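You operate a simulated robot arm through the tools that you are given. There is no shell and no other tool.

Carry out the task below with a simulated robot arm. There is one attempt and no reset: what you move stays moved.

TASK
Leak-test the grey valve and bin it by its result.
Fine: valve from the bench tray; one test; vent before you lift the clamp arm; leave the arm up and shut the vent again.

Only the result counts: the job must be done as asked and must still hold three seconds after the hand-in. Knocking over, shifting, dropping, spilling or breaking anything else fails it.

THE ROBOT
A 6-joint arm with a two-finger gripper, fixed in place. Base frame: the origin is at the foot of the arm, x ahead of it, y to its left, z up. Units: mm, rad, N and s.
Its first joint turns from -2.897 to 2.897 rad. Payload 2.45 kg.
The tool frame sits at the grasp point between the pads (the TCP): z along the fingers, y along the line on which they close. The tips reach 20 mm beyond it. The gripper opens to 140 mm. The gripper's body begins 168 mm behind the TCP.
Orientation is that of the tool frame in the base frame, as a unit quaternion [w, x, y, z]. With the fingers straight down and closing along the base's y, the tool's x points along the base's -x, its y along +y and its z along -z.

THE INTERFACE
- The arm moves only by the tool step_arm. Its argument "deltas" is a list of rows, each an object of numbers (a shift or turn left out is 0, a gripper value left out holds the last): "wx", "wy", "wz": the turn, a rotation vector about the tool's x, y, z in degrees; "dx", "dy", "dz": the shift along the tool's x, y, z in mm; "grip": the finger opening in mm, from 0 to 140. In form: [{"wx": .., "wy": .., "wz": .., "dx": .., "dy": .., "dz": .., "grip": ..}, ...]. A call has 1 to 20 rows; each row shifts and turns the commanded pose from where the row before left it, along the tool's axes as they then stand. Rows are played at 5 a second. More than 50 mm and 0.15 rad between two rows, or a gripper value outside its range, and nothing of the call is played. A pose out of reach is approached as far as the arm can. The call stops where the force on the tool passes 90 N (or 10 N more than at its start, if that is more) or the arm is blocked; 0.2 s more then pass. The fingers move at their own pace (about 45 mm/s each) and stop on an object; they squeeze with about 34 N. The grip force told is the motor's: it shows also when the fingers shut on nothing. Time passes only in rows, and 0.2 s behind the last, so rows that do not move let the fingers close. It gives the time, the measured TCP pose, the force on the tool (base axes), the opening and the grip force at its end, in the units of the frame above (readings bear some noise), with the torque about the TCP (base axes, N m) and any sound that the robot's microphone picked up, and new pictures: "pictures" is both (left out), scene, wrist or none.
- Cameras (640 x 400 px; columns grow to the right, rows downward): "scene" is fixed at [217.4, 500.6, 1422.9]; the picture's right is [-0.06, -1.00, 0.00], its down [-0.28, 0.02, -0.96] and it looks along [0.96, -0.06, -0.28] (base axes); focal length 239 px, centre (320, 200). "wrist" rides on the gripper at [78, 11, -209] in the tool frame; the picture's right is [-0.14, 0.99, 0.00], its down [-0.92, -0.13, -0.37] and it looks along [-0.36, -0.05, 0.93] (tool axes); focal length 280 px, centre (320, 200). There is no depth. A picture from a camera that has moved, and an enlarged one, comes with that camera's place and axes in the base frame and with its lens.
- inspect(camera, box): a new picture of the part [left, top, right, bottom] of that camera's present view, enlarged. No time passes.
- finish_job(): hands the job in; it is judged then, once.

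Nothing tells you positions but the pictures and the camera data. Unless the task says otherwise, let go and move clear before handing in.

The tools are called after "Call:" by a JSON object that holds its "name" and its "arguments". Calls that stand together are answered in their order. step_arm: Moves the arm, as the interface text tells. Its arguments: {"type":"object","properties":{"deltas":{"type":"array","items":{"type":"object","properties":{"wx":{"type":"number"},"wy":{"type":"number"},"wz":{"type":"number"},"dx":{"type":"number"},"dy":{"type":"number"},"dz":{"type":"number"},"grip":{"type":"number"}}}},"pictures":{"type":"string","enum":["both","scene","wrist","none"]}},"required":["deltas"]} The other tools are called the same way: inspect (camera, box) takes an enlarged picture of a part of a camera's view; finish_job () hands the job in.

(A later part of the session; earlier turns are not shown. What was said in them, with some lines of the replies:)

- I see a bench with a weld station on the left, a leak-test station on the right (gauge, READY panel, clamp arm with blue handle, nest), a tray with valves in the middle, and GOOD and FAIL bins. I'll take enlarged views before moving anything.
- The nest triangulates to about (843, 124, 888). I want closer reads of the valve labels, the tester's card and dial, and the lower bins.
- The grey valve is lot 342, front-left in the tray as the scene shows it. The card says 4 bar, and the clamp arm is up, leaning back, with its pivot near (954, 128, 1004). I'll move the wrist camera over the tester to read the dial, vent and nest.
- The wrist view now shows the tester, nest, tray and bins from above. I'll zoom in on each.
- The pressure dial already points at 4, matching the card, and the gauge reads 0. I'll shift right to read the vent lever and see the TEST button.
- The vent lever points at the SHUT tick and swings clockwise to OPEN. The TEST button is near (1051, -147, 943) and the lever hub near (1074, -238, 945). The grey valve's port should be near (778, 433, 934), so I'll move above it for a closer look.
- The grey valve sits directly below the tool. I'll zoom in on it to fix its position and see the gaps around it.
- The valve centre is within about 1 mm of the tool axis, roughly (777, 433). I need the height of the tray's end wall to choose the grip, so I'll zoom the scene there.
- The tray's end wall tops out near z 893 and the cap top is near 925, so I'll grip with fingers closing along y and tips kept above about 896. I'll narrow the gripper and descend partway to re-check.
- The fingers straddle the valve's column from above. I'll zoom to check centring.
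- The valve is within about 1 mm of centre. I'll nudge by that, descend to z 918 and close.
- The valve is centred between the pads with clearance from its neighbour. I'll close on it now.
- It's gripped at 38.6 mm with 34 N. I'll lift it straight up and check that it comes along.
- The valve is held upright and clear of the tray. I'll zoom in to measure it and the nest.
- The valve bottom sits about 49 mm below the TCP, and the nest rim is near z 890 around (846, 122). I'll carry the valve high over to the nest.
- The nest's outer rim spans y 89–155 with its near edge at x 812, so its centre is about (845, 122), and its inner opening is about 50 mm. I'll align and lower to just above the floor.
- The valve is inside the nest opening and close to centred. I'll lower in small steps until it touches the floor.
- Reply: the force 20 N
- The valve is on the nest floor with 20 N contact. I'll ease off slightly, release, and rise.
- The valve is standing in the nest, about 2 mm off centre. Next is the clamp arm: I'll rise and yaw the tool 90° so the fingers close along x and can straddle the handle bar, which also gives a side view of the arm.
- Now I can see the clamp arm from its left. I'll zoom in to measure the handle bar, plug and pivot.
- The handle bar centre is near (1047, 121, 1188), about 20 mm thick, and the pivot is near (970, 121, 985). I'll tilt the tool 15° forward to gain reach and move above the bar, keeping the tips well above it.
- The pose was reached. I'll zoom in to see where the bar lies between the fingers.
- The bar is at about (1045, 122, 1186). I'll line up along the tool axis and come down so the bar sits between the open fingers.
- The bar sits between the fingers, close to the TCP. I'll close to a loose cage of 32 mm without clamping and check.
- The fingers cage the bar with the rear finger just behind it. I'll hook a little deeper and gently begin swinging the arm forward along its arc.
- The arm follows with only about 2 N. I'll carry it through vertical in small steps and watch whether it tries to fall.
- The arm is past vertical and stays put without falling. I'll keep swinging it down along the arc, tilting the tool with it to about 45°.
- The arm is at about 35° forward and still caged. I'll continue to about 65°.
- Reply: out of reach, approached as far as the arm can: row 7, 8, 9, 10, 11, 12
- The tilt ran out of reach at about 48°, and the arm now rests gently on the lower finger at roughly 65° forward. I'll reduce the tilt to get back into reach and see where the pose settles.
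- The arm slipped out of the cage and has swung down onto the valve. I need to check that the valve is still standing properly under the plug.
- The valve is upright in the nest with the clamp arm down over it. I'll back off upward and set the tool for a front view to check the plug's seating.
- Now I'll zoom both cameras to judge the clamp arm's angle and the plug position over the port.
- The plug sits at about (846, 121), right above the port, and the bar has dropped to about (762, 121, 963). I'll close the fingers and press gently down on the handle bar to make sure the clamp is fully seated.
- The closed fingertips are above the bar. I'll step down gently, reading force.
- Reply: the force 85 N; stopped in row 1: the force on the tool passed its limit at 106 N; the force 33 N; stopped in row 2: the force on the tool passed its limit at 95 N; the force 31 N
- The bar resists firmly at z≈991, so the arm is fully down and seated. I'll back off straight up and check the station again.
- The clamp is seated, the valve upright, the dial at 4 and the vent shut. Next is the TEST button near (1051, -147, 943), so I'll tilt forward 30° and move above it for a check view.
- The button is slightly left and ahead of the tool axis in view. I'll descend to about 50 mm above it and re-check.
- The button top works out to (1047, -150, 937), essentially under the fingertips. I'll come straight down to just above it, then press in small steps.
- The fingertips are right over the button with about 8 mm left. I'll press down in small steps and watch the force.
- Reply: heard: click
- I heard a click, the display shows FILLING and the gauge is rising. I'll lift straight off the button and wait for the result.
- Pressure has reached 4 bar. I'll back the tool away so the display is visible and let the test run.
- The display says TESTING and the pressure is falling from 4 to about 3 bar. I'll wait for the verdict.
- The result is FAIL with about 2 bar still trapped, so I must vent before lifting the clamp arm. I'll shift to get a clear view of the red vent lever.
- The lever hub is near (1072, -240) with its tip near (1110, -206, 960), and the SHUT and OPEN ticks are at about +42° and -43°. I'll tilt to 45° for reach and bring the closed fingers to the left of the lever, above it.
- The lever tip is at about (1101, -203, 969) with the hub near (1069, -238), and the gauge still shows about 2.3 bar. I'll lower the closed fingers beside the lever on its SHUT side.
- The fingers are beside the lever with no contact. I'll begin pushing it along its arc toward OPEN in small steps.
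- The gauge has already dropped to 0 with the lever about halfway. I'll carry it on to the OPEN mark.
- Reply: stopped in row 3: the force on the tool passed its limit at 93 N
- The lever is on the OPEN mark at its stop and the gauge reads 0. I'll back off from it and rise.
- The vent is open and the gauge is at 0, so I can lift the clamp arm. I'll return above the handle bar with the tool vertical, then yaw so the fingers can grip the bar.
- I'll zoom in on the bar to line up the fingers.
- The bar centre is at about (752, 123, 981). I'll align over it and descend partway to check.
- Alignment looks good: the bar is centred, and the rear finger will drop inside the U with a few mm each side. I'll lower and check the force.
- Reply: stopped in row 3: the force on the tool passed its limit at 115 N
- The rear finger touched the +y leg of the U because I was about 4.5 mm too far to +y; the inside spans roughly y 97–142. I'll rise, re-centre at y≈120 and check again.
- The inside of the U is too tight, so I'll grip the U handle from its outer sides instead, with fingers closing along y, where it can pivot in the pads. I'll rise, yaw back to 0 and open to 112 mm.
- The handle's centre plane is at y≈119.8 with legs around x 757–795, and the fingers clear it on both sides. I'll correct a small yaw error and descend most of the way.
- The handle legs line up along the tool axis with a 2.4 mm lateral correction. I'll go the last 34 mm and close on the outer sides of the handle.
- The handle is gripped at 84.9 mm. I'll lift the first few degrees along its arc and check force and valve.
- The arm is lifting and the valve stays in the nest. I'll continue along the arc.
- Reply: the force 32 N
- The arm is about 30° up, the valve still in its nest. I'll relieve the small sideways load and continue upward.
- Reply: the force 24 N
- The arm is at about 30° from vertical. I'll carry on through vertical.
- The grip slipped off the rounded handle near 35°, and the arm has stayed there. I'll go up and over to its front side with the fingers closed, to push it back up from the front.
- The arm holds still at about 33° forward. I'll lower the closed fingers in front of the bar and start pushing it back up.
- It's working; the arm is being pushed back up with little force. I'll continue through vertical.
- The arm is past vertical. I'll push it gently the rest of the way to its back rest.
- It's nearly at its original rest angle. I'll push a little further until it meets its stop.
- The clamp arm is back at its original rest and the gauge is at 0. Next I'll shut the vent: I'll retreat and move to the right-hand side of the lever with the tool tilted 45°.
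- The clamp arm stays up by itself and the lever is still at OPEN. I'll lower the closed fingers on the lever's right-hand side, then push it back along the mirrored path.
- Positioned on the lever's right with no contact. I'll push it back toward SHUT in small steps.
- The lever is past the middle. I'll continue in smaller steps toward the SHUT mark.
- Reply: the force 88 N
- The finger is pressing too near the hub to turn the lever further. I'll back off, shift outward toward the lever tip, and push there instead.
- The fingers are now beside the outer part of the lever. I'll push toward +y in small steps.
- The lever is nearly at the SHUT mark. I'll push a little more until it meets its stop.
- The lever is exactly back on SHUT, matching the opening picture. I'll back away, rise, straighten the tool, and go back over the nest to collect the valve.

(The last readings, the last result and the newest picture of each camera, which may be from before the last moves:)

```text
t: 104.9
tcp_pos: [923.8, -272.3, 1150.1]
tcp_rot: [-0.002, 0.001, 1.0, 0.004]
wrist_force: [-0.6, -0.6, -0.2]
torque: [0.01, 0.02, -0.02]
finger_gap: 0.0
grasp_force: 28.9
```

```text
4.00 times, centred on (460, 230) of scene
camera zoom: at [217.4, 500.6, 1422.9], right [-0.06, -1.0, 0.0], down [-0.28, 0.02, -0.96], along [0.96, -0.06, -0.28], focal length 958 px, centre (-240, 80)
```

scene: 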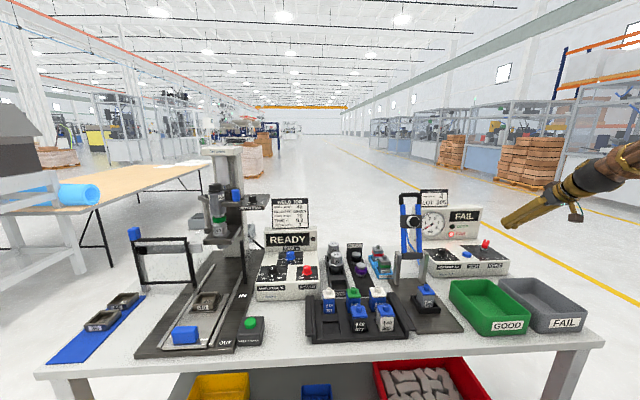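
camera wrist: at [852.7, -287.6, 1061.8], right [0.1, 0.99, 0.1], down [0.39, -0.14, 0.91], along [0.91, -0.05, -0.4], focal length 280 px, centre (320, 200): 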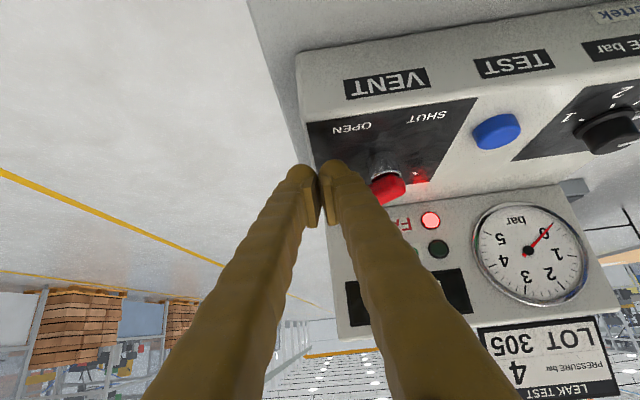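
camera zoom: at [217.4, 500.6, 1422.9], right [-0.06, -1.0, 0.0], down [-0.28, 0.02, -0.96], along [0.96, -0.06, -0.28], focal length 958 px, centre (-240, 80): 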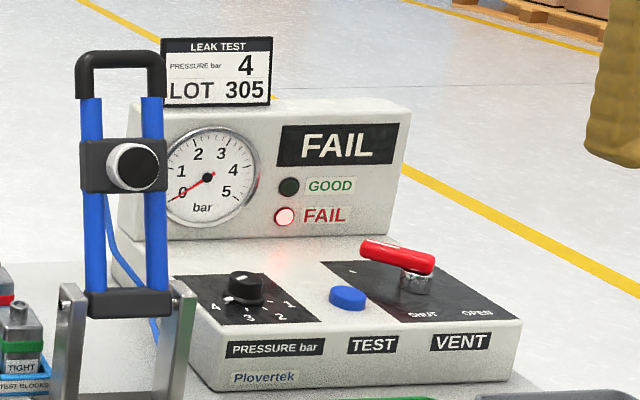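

The station is restored: clamp arm up, vent SHUT, gauge at 0. I'll move over the nest with the gripper open.

Call:
{"name": "step_arm", "arguments": {"deltas": [{"dx": 8.5, "dy": 43.9, "grip": 64}, {"dx": 8.5, "dy": 43.9}, {"dx": 8.5, "dy": 43.9}, {"dx": 8.5, "dy": 43.9}, {"dx": 8.5, "dy": 43.9}, {"dx": 8.5, "dy": 43.9}, {"dx": 8.5, "dy": 43.9}, {"dx": 8.5, "dy": 43.9}, {"dx": 8.5, "dy": 43.9}, {}]}}

Call:
{"name": "inspect", "arguments": {"camera": "wrist", "box": [250, 90, 390, 200]}}

```text
t: 107.1
tcp_pos: [846.9, 124.2, 1153.7]
tcp_rot: [0.0, 0.0, 1.0, 0.005]
wrist_force: [-0.5, 0.4, -0.3]
torque: [-0.02, 0.02, 0.0]
finger_gap: 64.2
grasp_force: 0.0
camera wrist: at [769.1, 134.4, 1362.6], right [0.14, 0.99, 0.01], down [0.92, -0.13, 0.37], along [0.36, -0.04, -0.93], focal length 280 px, centre (320, 200)
```

scene: 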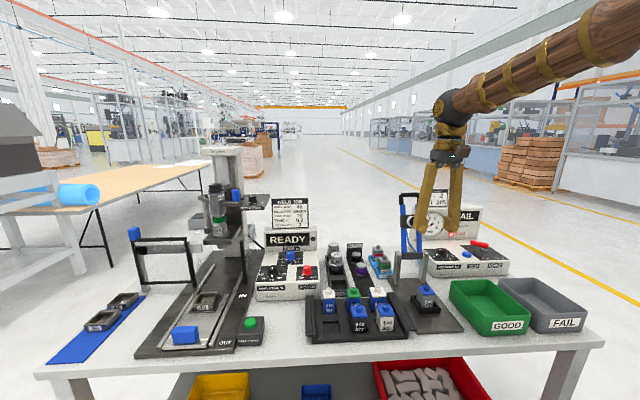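
wrist: 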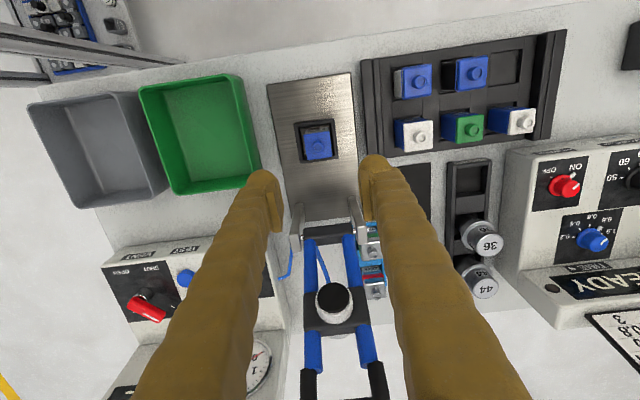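

```text
3.64 times, centred on (320, 145) of wrist
camera zoom: at [769.1, 134.4, 1362.6], right [0.14, 0.99, 0.01], down [0.92, -0.13, 0.37], along [0.36, -0.04, -0.93], focal length 1020 px, centre (320, 400)
```

zoom: 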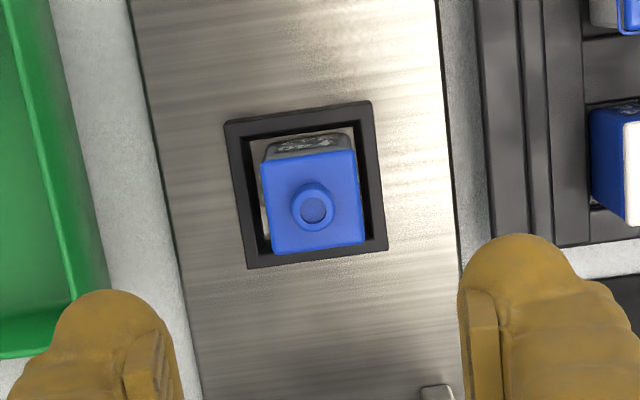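

The valve sits squarely in the nest, nearly under the tool. I'll trim a small tilt and offset and descend partway.

Call:
{"name": "step_arm", "arguments": {"deltas": [{"wx": 0.57, "dx": -0.9, "dy": -0.7}, {"dz": 40}, {"dz": 40}, {"dz": 40}, {"dz": 35}, {}], "pictures": "none"}}

Call:
{"name": "inspect", "arguments": {"camera": "wrist", "box": [240, 110, 400, 230]}}

```text
t: 108.5
tcp_pos: [847.8, 122.4, 998.5]
tcp_rot: [-0.001, 0.001, 1.0, -0.001]
wrist_force: [-0.2, -0.2, -0.4]
torque: [0.01, 0.0, -0.01]
finger_gap: 64.1
grasp_force: 0.1
```

```text
3.33 times, centred on (320, 170) of wrist
camera zoom: at [770.7, 134.7, 1206.6], right [0.14, 0.99, 0.0], down [0.92, -0.13, 0.37], along [0.36, -0.05, -0.93], focal length 935 px, centre (320, 300)
```

zoom: 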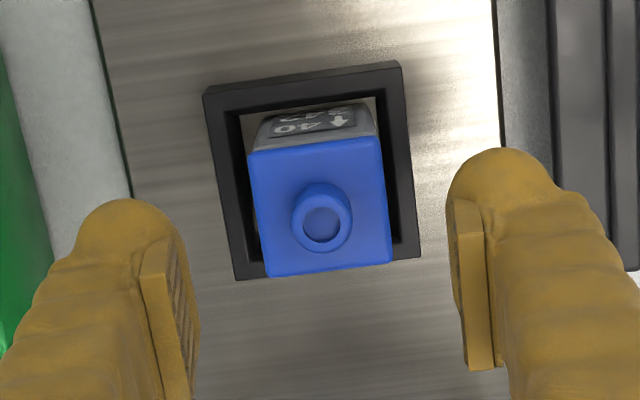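

The valve is centred between the fingers. I'll descend to z 924 and grip it.

Call:
{"name": "step_arm", "arguments": {"deltas": [{"dz": 25}, {"dz": 25}, {"dz": 16}, {"dz": 8}, {}, {"grip": 25}, {}, {}, {}, {}]}}

```text
t: 110.7
tcp_pos: [848.9, 120.6, 925.0]
tcp_rot: [-0.001, 0.001, 1.0, -0.001]
wrist_force: [-0.7, -0.5, 0.3]
torque: [-0.03, 0.01, 0.02]
finger_gap: 38.6
grasp_force: 34.6
camera wrist: at [770.5, 134.1, 1133.1], right [0.14, 0.99, 0.0], down [0.92, -0.13, 0.37], along [0.36, -0.05, -0.93], focal length 280 px, centre (320, 200)
```

scene: 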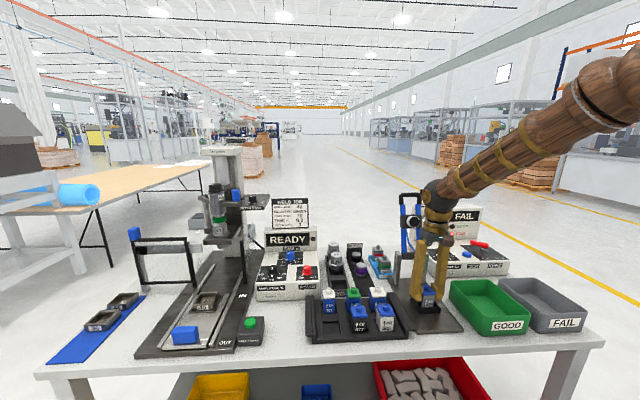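
wrist: 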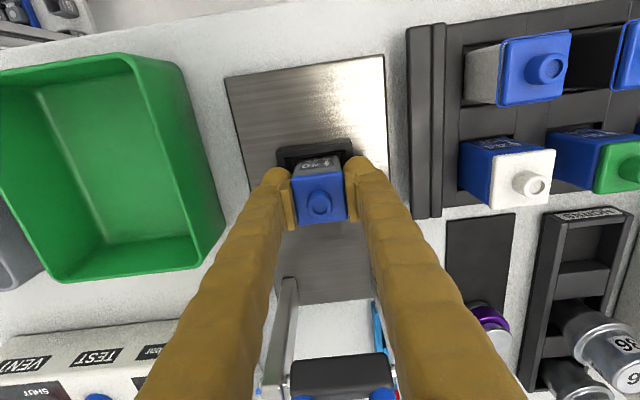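

It's gripped at 38.6 mm. I'll lift it and carry it over to the grey FAIL bin, centred near (811, -220).

Call:
{"name": "step_arm", "arguments": {"deltas": [{"dz": -10}, {"dz": -25}, {"dz": -40}, {"dz": -40}, {"dz": -30}, {"dx": 4.7, "dy": -42.6}, {"dx": 4.7, "dy": -42.6}, {"dx": 4.7, "dy": -42.6}, {"dx": 4.7, "dy": -42.6}, {"dx": 4.7, "dy": -42.6}, {"dx": 4.7, "dy": -42.6}, {"dx": 4.7, "dy": -42.6}, {"dx": 4.7, "dy": -42.6}, {}]}}

Call:
{"name": "inspect", "arguments": {"camera": "wrist", "box": [200, 80, 440, 260]}}

Call:
{"name": "inspect", "arguments": {"camera": "scene", "box": [440, 220, 600, 340]}}

```text
t: 113.7
tcp_pos: [811.3, -217.5, 1070.1]
tcp_rot: [-0.001, 0.0, 1.0, -0.001]
wrist_force: [-0.5, -0.7, -1.4]
torque: [-0.01, 0.0, 0.02]
finger_gap: 38.7
grasp_force: 34.2
camera wrist: at [733.5, -206.0, 1278.3], right [0.14, 0.99, 0.0], down [0.92, -0.13, 0.37], along [0.36, -0.05, -0.93], focal length 280 px, centre (320, 200)
```

scene: 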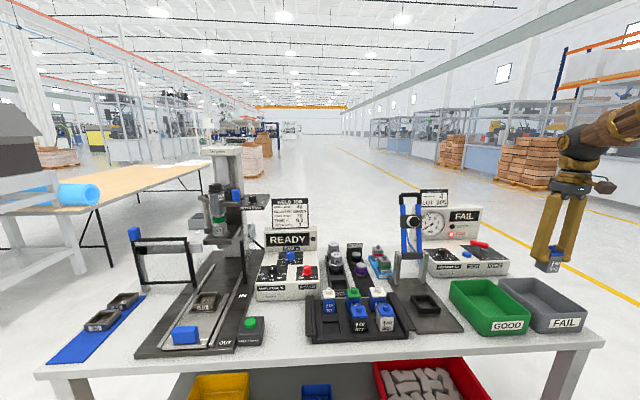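
wrist: 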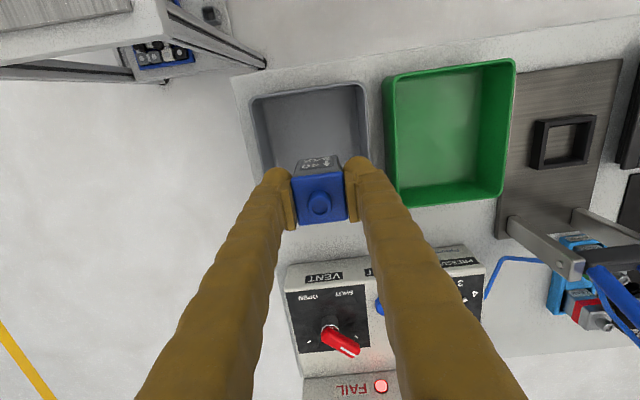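

```text
2.22 times, centred on (320, 170) of wrist
camera zoom: at [733.5, -206.0, 1278.3], right [0.14, 0.99, 0.0], down [0.92, -0.13, 0.37], along [0.36, -0.05, -0.93], focal length 623 px, centre (320, 267)
```

zoom: 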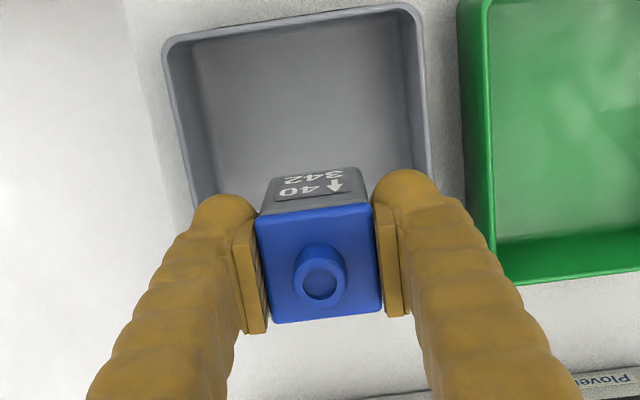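

```text
3.33 times, centred on (520, 280) of scene
camera zoom: at [217.4, 500.6, 1422.9], right [-0.06, -1.0, 0.0], down [-0.28, 0.02, -0.96], along [0.96, -0.06, -0.28], focal length 798 px, centre (-347, -67)
```

zoom: 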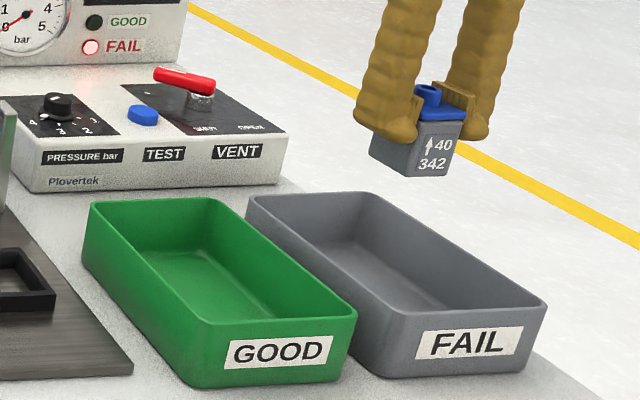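

The valve is above the FAIL bin, whose centre is about (813, -222). I'll shift 5 mm toward its middle and lower the valve inside.

Call:
{"name": "step_arm", "arguments": {"deltas": [{"dy": -5, "dx": -1}, {"dz": 35}, {"dz": 35}, {"dz": 35}, {"dz": 30}, {}]}}

Call:
{"name": "inspect", "arguments": {"camera": "scene", "box": [440, 220, 600, 340]}}

Call:
{"name": "inspect", "arguments": {"camera": "wrist", "box": [200, 80, 440, 260]}}

```text
t: 115.1
tcp_pos: [812.3, -224.5, 936.3]
tcp_rot: [-0.001, 0.001, 1.0, -0.001]
wrist_force: [1.9, 0.5, -0.5]
torque: [-0.01, 0.0, 0.03]
finger_gap: 38.3
grasp_force: 34.0
camera wrist: at [733.6, -211.9, 1143.8], right [0.14, 0.99, 0.0], down [0.92, -0.13, 0.37], along [0.36, -0.05, -0.93], focal length 280 px, centre (320, 200)
```

scene: 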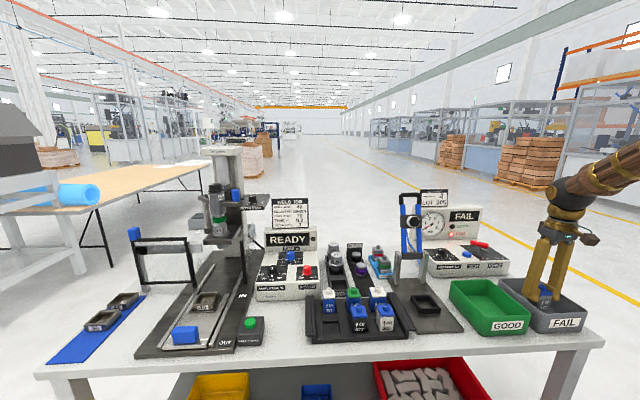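
wrist: 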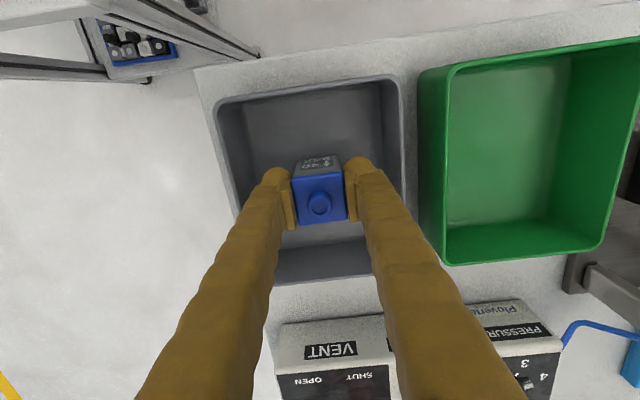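

```text
3.33 times, centred on (520, 280) of scene
camera zoom: at [217.4, 500.6, 1422.9], right [-0.06, -1.0, 0.0], down [-0.28, 0.02, -0.96], along [0.96, -0.06, -0.28], focal length 798 px, centre (-347, -67)
```

zoom: 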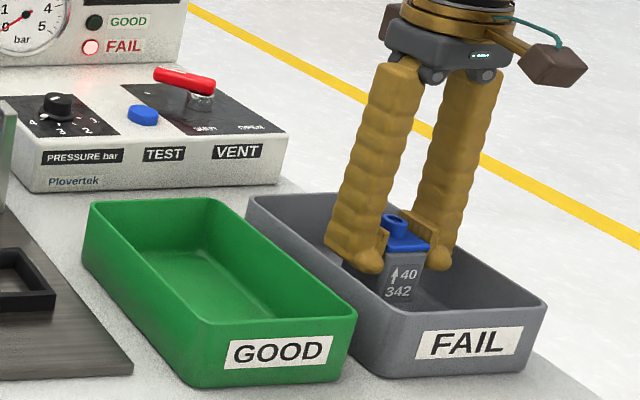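

```text
2.22 times, centred on (320, 170) of wrist
camera zoom: at [733.6, -211.9, 1143.8], right [0.14, 0.99, 0.0], down [0.92, -0.13, 0.37], along [0.36, -0.05, -0.93], focal length 623 px, centre (320, 267)
```

zoom: 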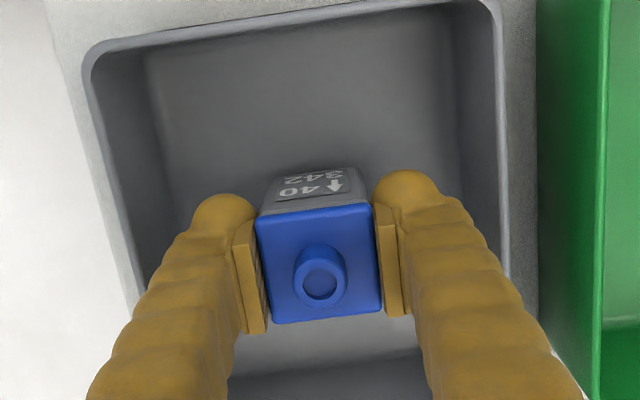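

The valve is well inside the FAIL bin. I'll lower it in small steps until it touches the floor, then release.

Call:
{"name": "step_arm", "arguments": {"deltas": [{"dz": 5}, {"dz": 4}, {}], "pictures": "none"}}

Call:
{"name": "step_arm", "arguments": {"deltas": [{"dz": 2}, {}], "pictures": "none"}}

Call:
{"name": "step_arm", "arguments": {"deltas": [{"dz": 2}, {}], "pictures": "none"}}

```text
t: 115.9
tcp_pos: [811.4, -225.1, 926.8]
tcp_rot: [0.0, 0.0, 1.0, 0.0]
wrist_force: [0.2, 0.0, -1.2]
torque: [0.02, -0.04, -0.01]
finger_gap: 38.7
grasp_force: 33.9
```

```text
t: 116.5
tcp_pos: [810.9, -224.7, 924.1]
tcp_rot: [-0.001, 0.0, 1.0, 0.0]
wrist_force: [-0.5, -0.4, -1.7]
torque: [0.01, 0.01, 0.0]
finger_gap: 38.7
grasp_force: 33.8
```

```text
t: 117.1
tcp_pos: [812.2, -224.6, 922.7]
tcp_rot: [-0.001, 0.0, 1.0, -0.001]
wrist_force: [-0.1, 0.1, -0.8]
torque: [0.0, -0.03, 0.01]
finger_gap: 38.6
grasp_force: 34.5
```

Call:
{"name": "step_arm", "arguments": {"deltas": [{"dz": 1}, {}], "pictures": "none"}}

Call:
{"name": "step_arm", "arguments": {"deltas": [{"dz": 1}, {}], "pictures": "none"}}

Call:
{"name": "step_arm", "arguments": {"deltas": [{"dz": 1}, {}], "pictures": "none"}}

```text
t: 117.7
tcp_pos: [812.0, -223.7, 921.8]
tcp_rot: [-0.001, 0.0, 1.0, -0.001]
wrist_force: [0.3, 0.2, -0.7]
torque: [-0.01, -0.01, 0.01]
finger_gap: 38.6
grasp_force: 34.0
```

```text
t: 118.3
tcp_pos: [811.5, -223.3, 920.6]
tcp_rot: [-0.001, 0.0, 1.0, -0.001]
wrist_force: [0.2, 0.3, -1.1]
torque: [0.01, 0.01, -0.01]
finger_gap: 38.4
grasp_force: 34.3
```

```text
t: 118.9
tcp_pos: [810.5, -223.9, 919.9]
tcp_rot: [-0.001, 0.0, 1.0, -0.001]
wrist_force: [-0.4, 0.6, -0.4]
torque: [-0.02, 0.0, -0.01]
finger_gap: 38.9
grasp_force: 33.7
```

Call:
{"name": "step_arm", "arguments": {"deltas": [{"dz": 1}, {}], "pictures": "none"}}

Call:
{"name": "step_arm", "arguments": {"deltas": [{"dz": 1}, {}], "pictures": "none"}}

Call:
{"name": "inspect", "arguments": {"camera": "scene", "box": [490, 250, 590, 340]}}

```text
t: 119.5
tcp_pos: [811.2, -224.0, 919.3]
tcp_rot: [-0.001, 0.0, 1.0, -0.001]
wrist_force: [0.6, -0.5, -0.6]
torque: [-0.01, 0.0, 0.02]
finger_gap: 38.7
grasp_force: 34.4
```

```text
t: 120.1
tcp_pos: [811.4, -223.5, 918.0]
tcp_rot: [-0.001, 0.0, 1.0, -0.001]
wrist_force: [-0.9, 0.4, -1.6]
torque: [-0.01, 0.03, 0.03]
finger_gap: 38.7
grasp_force: 34.7
```

```text
4.44 times, centred on (540, 295) of scene
camera zoom: at [217.4, 500.6, 1422.9], right [-0.06, -1.0, 0.0], down [-0.28, 0.02, -0.96], along [0.96, -0.06, -0.28], focal length 1064 px, centre (-658, -222)
```

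zoom: 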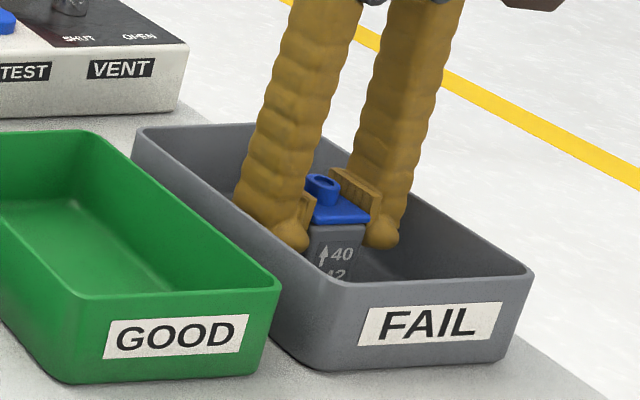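

Call:
{"name": "step_arm", "arguments": {"deltas": [{"dz": 1}, {}], "pictures": "none"}}

Call:
{"name": "step_arm", "arguments": {"deltas": [{"dz": 1}, {}], "pictures": "none"}}

Call:
{"name": "step_arm", "arguments": {"deltas": [{"dz": 1}, {}], "pictures": "none"}}

```text
t: 120.7
tcp_pos: [811.4, -224.5, 918.3]
tcp_rot: [-0.001, -0.001, 1.0, -0.001]
wrist_force: [-4.5, 3.3, 18.6]
torque: [0.09, 0.21, 0.02]
finger_gap: 38.8
grasp_force: 33.8
```

```text
t: 121.3
tcp_pos: [811.6, -224.2, 916.5]
tcp_rot: [0.0, 0.0, 1.0, 0.0]
wrist_force: [-1.1, 2.3, 33.2]
torque: [0.07, -0.06, 0.0]
finger_gap: 39.0
grasp_force: 33.9
```

```text
t: 121.9
tcp_pos: [811.2, -223.4, 915.0]
tcp_rot: [0.0, 0.0, 1.0, -0.001]
wrist_force: [5.0, -0.2, 32.0]
torque: [0.05, -0.18, -0.03]
finger_gap: 38.2
grasp_force: 34.2
```

The valve is on the bin floor. I'll ease up, open the fingers modestly and rise clear.

Call:
{"name": "step_arm", "arguments": {"deltas": [{"dz": -1}, {"grip": 58}, {}, {}, {}], "pictures": "none"}}

Call:
{"name": "step_arm", "arguments": {"deltas": [{"dz": -15}, {"dz": -30}, {"dz": -40}, {"dz": -40}, {"dz": -40}, {"dz": -40}, {}], "pictures": "both"}}

Call:
{"name": "inspect", "arguments": {"camera": "wrist", "box": [200, 80, 440, 240]}}

Call:
{"name": "inspect", "arguments": {"camera": "scene", "box": [440, 220, 600, 340]}}

```text
t: 123.1
tcp_pos: [811.6, -223.9, 915.1]
tcp_rot: [-0.001, 0.0, 1.0, 0.0]
wrist_force: [0.3, 0.3, -0.7]
torque: [0.0, 0.02, 0.01]
finger_gap: 57.9
grasp_force: 0.0
```

```text
t: 124.7
tcp_pos: [811.0, -224.7, 1121.0]
tcp_rot: [-0.001, 0.0, 1.0, -0.002]
wrist_force: [0.5, 0.1, -0.3]
torque: [0.03, -0.01, 0.01]
finger_gap: 57.8
grasp_force: 0.1
camera wrist: at [733.8, -211.3, 1329.5], right [0.14, 0.99, 0.0], down [0.92, -0.13, 0.37], along [0.36, -0.05, -0.93], focal length 280 px, centre (320, 200)
```

scene: 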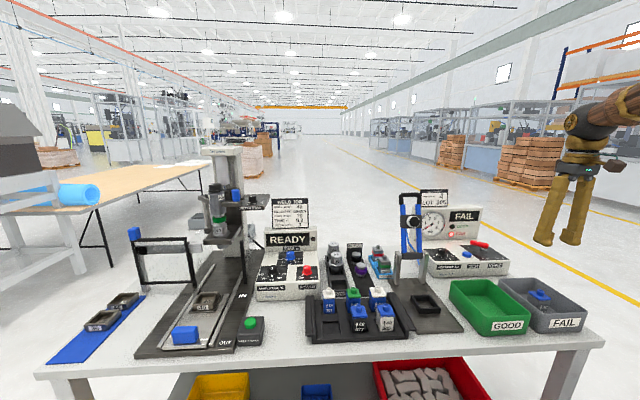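
wrist: 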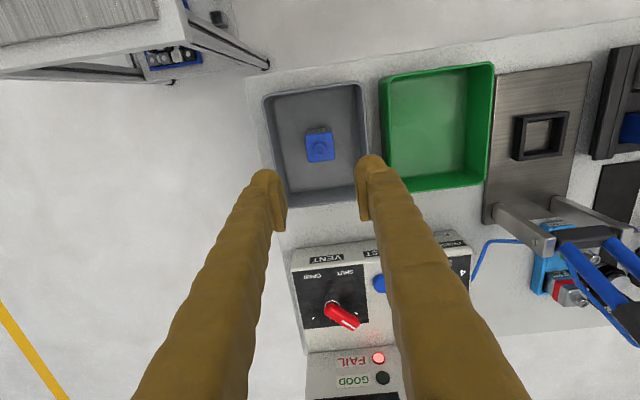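

```text
2.50 times, centred on (320, 160) of wrist
camera zoom: at [733.8, -211.3, 1329.5], right [0.14, 0.99, 0.0], down [0.92, -0.13, 0.37], along [0.36, -0.05, -0.93], focal length 701 px, centre (320, 300)
```

zoom: 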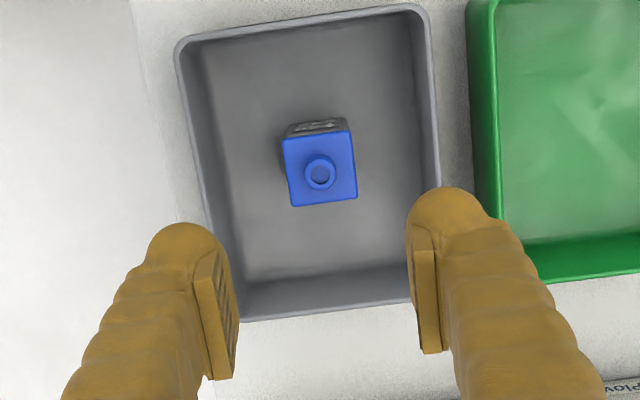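

```text
3.33 times, centred on (520, 280) of scene
camera zoom: at [217.4, 500.6, 1422.9], right [-0.06, -1.0, 0.0], down [-0.28, 0.02, -0.96], along [0.96, -0.06, -0.28], focal length 798 px, centre (-347, -67)
```

zoom: 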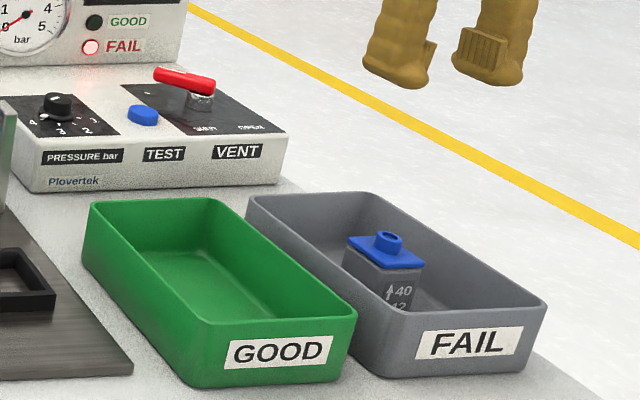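

The valve stands upright in the FAIL bin and the tool is clear. I'll do one last check of the whole station.

Call:
{"name": "step_arm", "arguments": {"deltas": [{"dz": -40}, {"dz": -40}, {}, {}, {}], "pictures": "scene"}}

Call:
{"name": "inspect", "arguments": {"camera": "scene", "box": [380, 180, 540, 280]}}

Call:
{"name": "inspect", "arguments": {"camera": "scene", "box": [300, 230, 460, 350]}}

```text
t: 125.9
tcp_pos: [811.4, -224.9, 1201.1]
tcp_rot: [-0.001, 0.0, 1.0, -0.001]
wrist_force: [-0.4, 0.1, 0.2]
torque: [-0.02, -0.01, -0.03]
finger_gap: 57.9
grasp_force: 0.0
```

scene: 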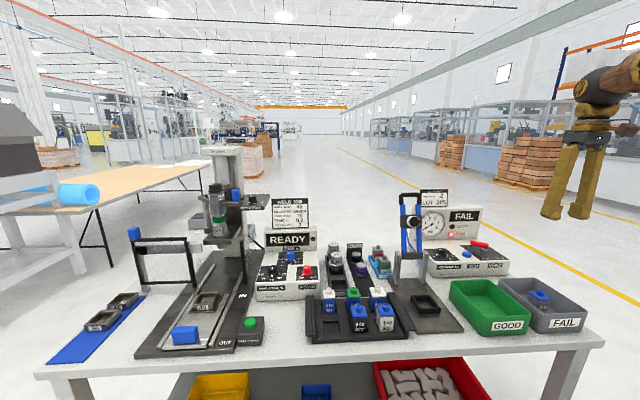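

```text
4.00 times, centred on (460, 230) of scene
camera zoom: at [217.4, 500.6, 1422.9], right [-0.06, -1.0, 0.0], down [-0.28, 0.02, -0.96], along [0.96, -0.06, -0.28], focal length 958 px, centre (-240, 80)
```

zoom: 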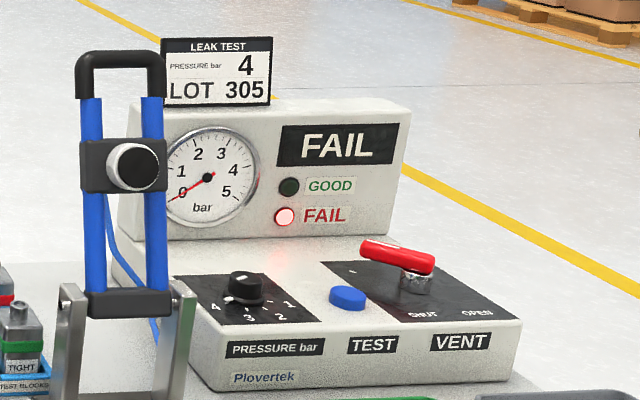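

```text
3.33 times, centred on (380, 290) of scene
camera zoom: at [217.4, 500.6, 1422.9], right [-0.06, -1.0, 0.0], down [-0.28, 0.02, -0.96], along [0.96, -0.06, -0.28], focal length 798 px, centre (120, -100)
```

zoom: 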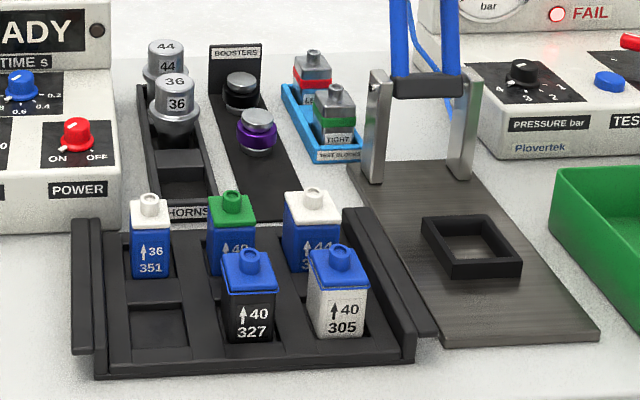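

The grey valve (lot 342) is in the FAIL bin after one test at 4 bar that read FAIL. The clamp arm is up, the vent is back on SHUT, the gauge is at 0, and everything else is where it started. I'm handing in.

Call:
{"name": "finish_job", "arguments": {}}

```text
The job is handed in.
```

I ran one leak test at 4 bar on the grey valve (lot 342 from the bench tray). It read FAIL, and the valve is now standing in the grey FAIL bin.

- **Test:** the gauge reached 4 bar, then fell to about 2 bar before the FAIL light came on. The valve sat about 2 mm off centre in the nest. I think the plug sealed properly, but I could not check it separately, and one test was the limit.
- **Vent and clamp:** I opened the vent and the gauge read 0 before I lifted the clamp arm. The arm is back at its original rest position and the vent is on SHUT.
- **Card:** the tester card shows lot 305 at 4 bar, not lot 342. I used its 4 bar setting, which the dial was already on.
- **Contact with the tester:** the clamp arm slipped from the fingers once going down and swung onto the valve. It slipped again partway up, so I pushed it back the rest of the way. The gripper also pressed hard on the handle twice and on the vent lever twice, with peaks of about 90 to 115 N. Nothing looks damaged or shifted in the final pictures.
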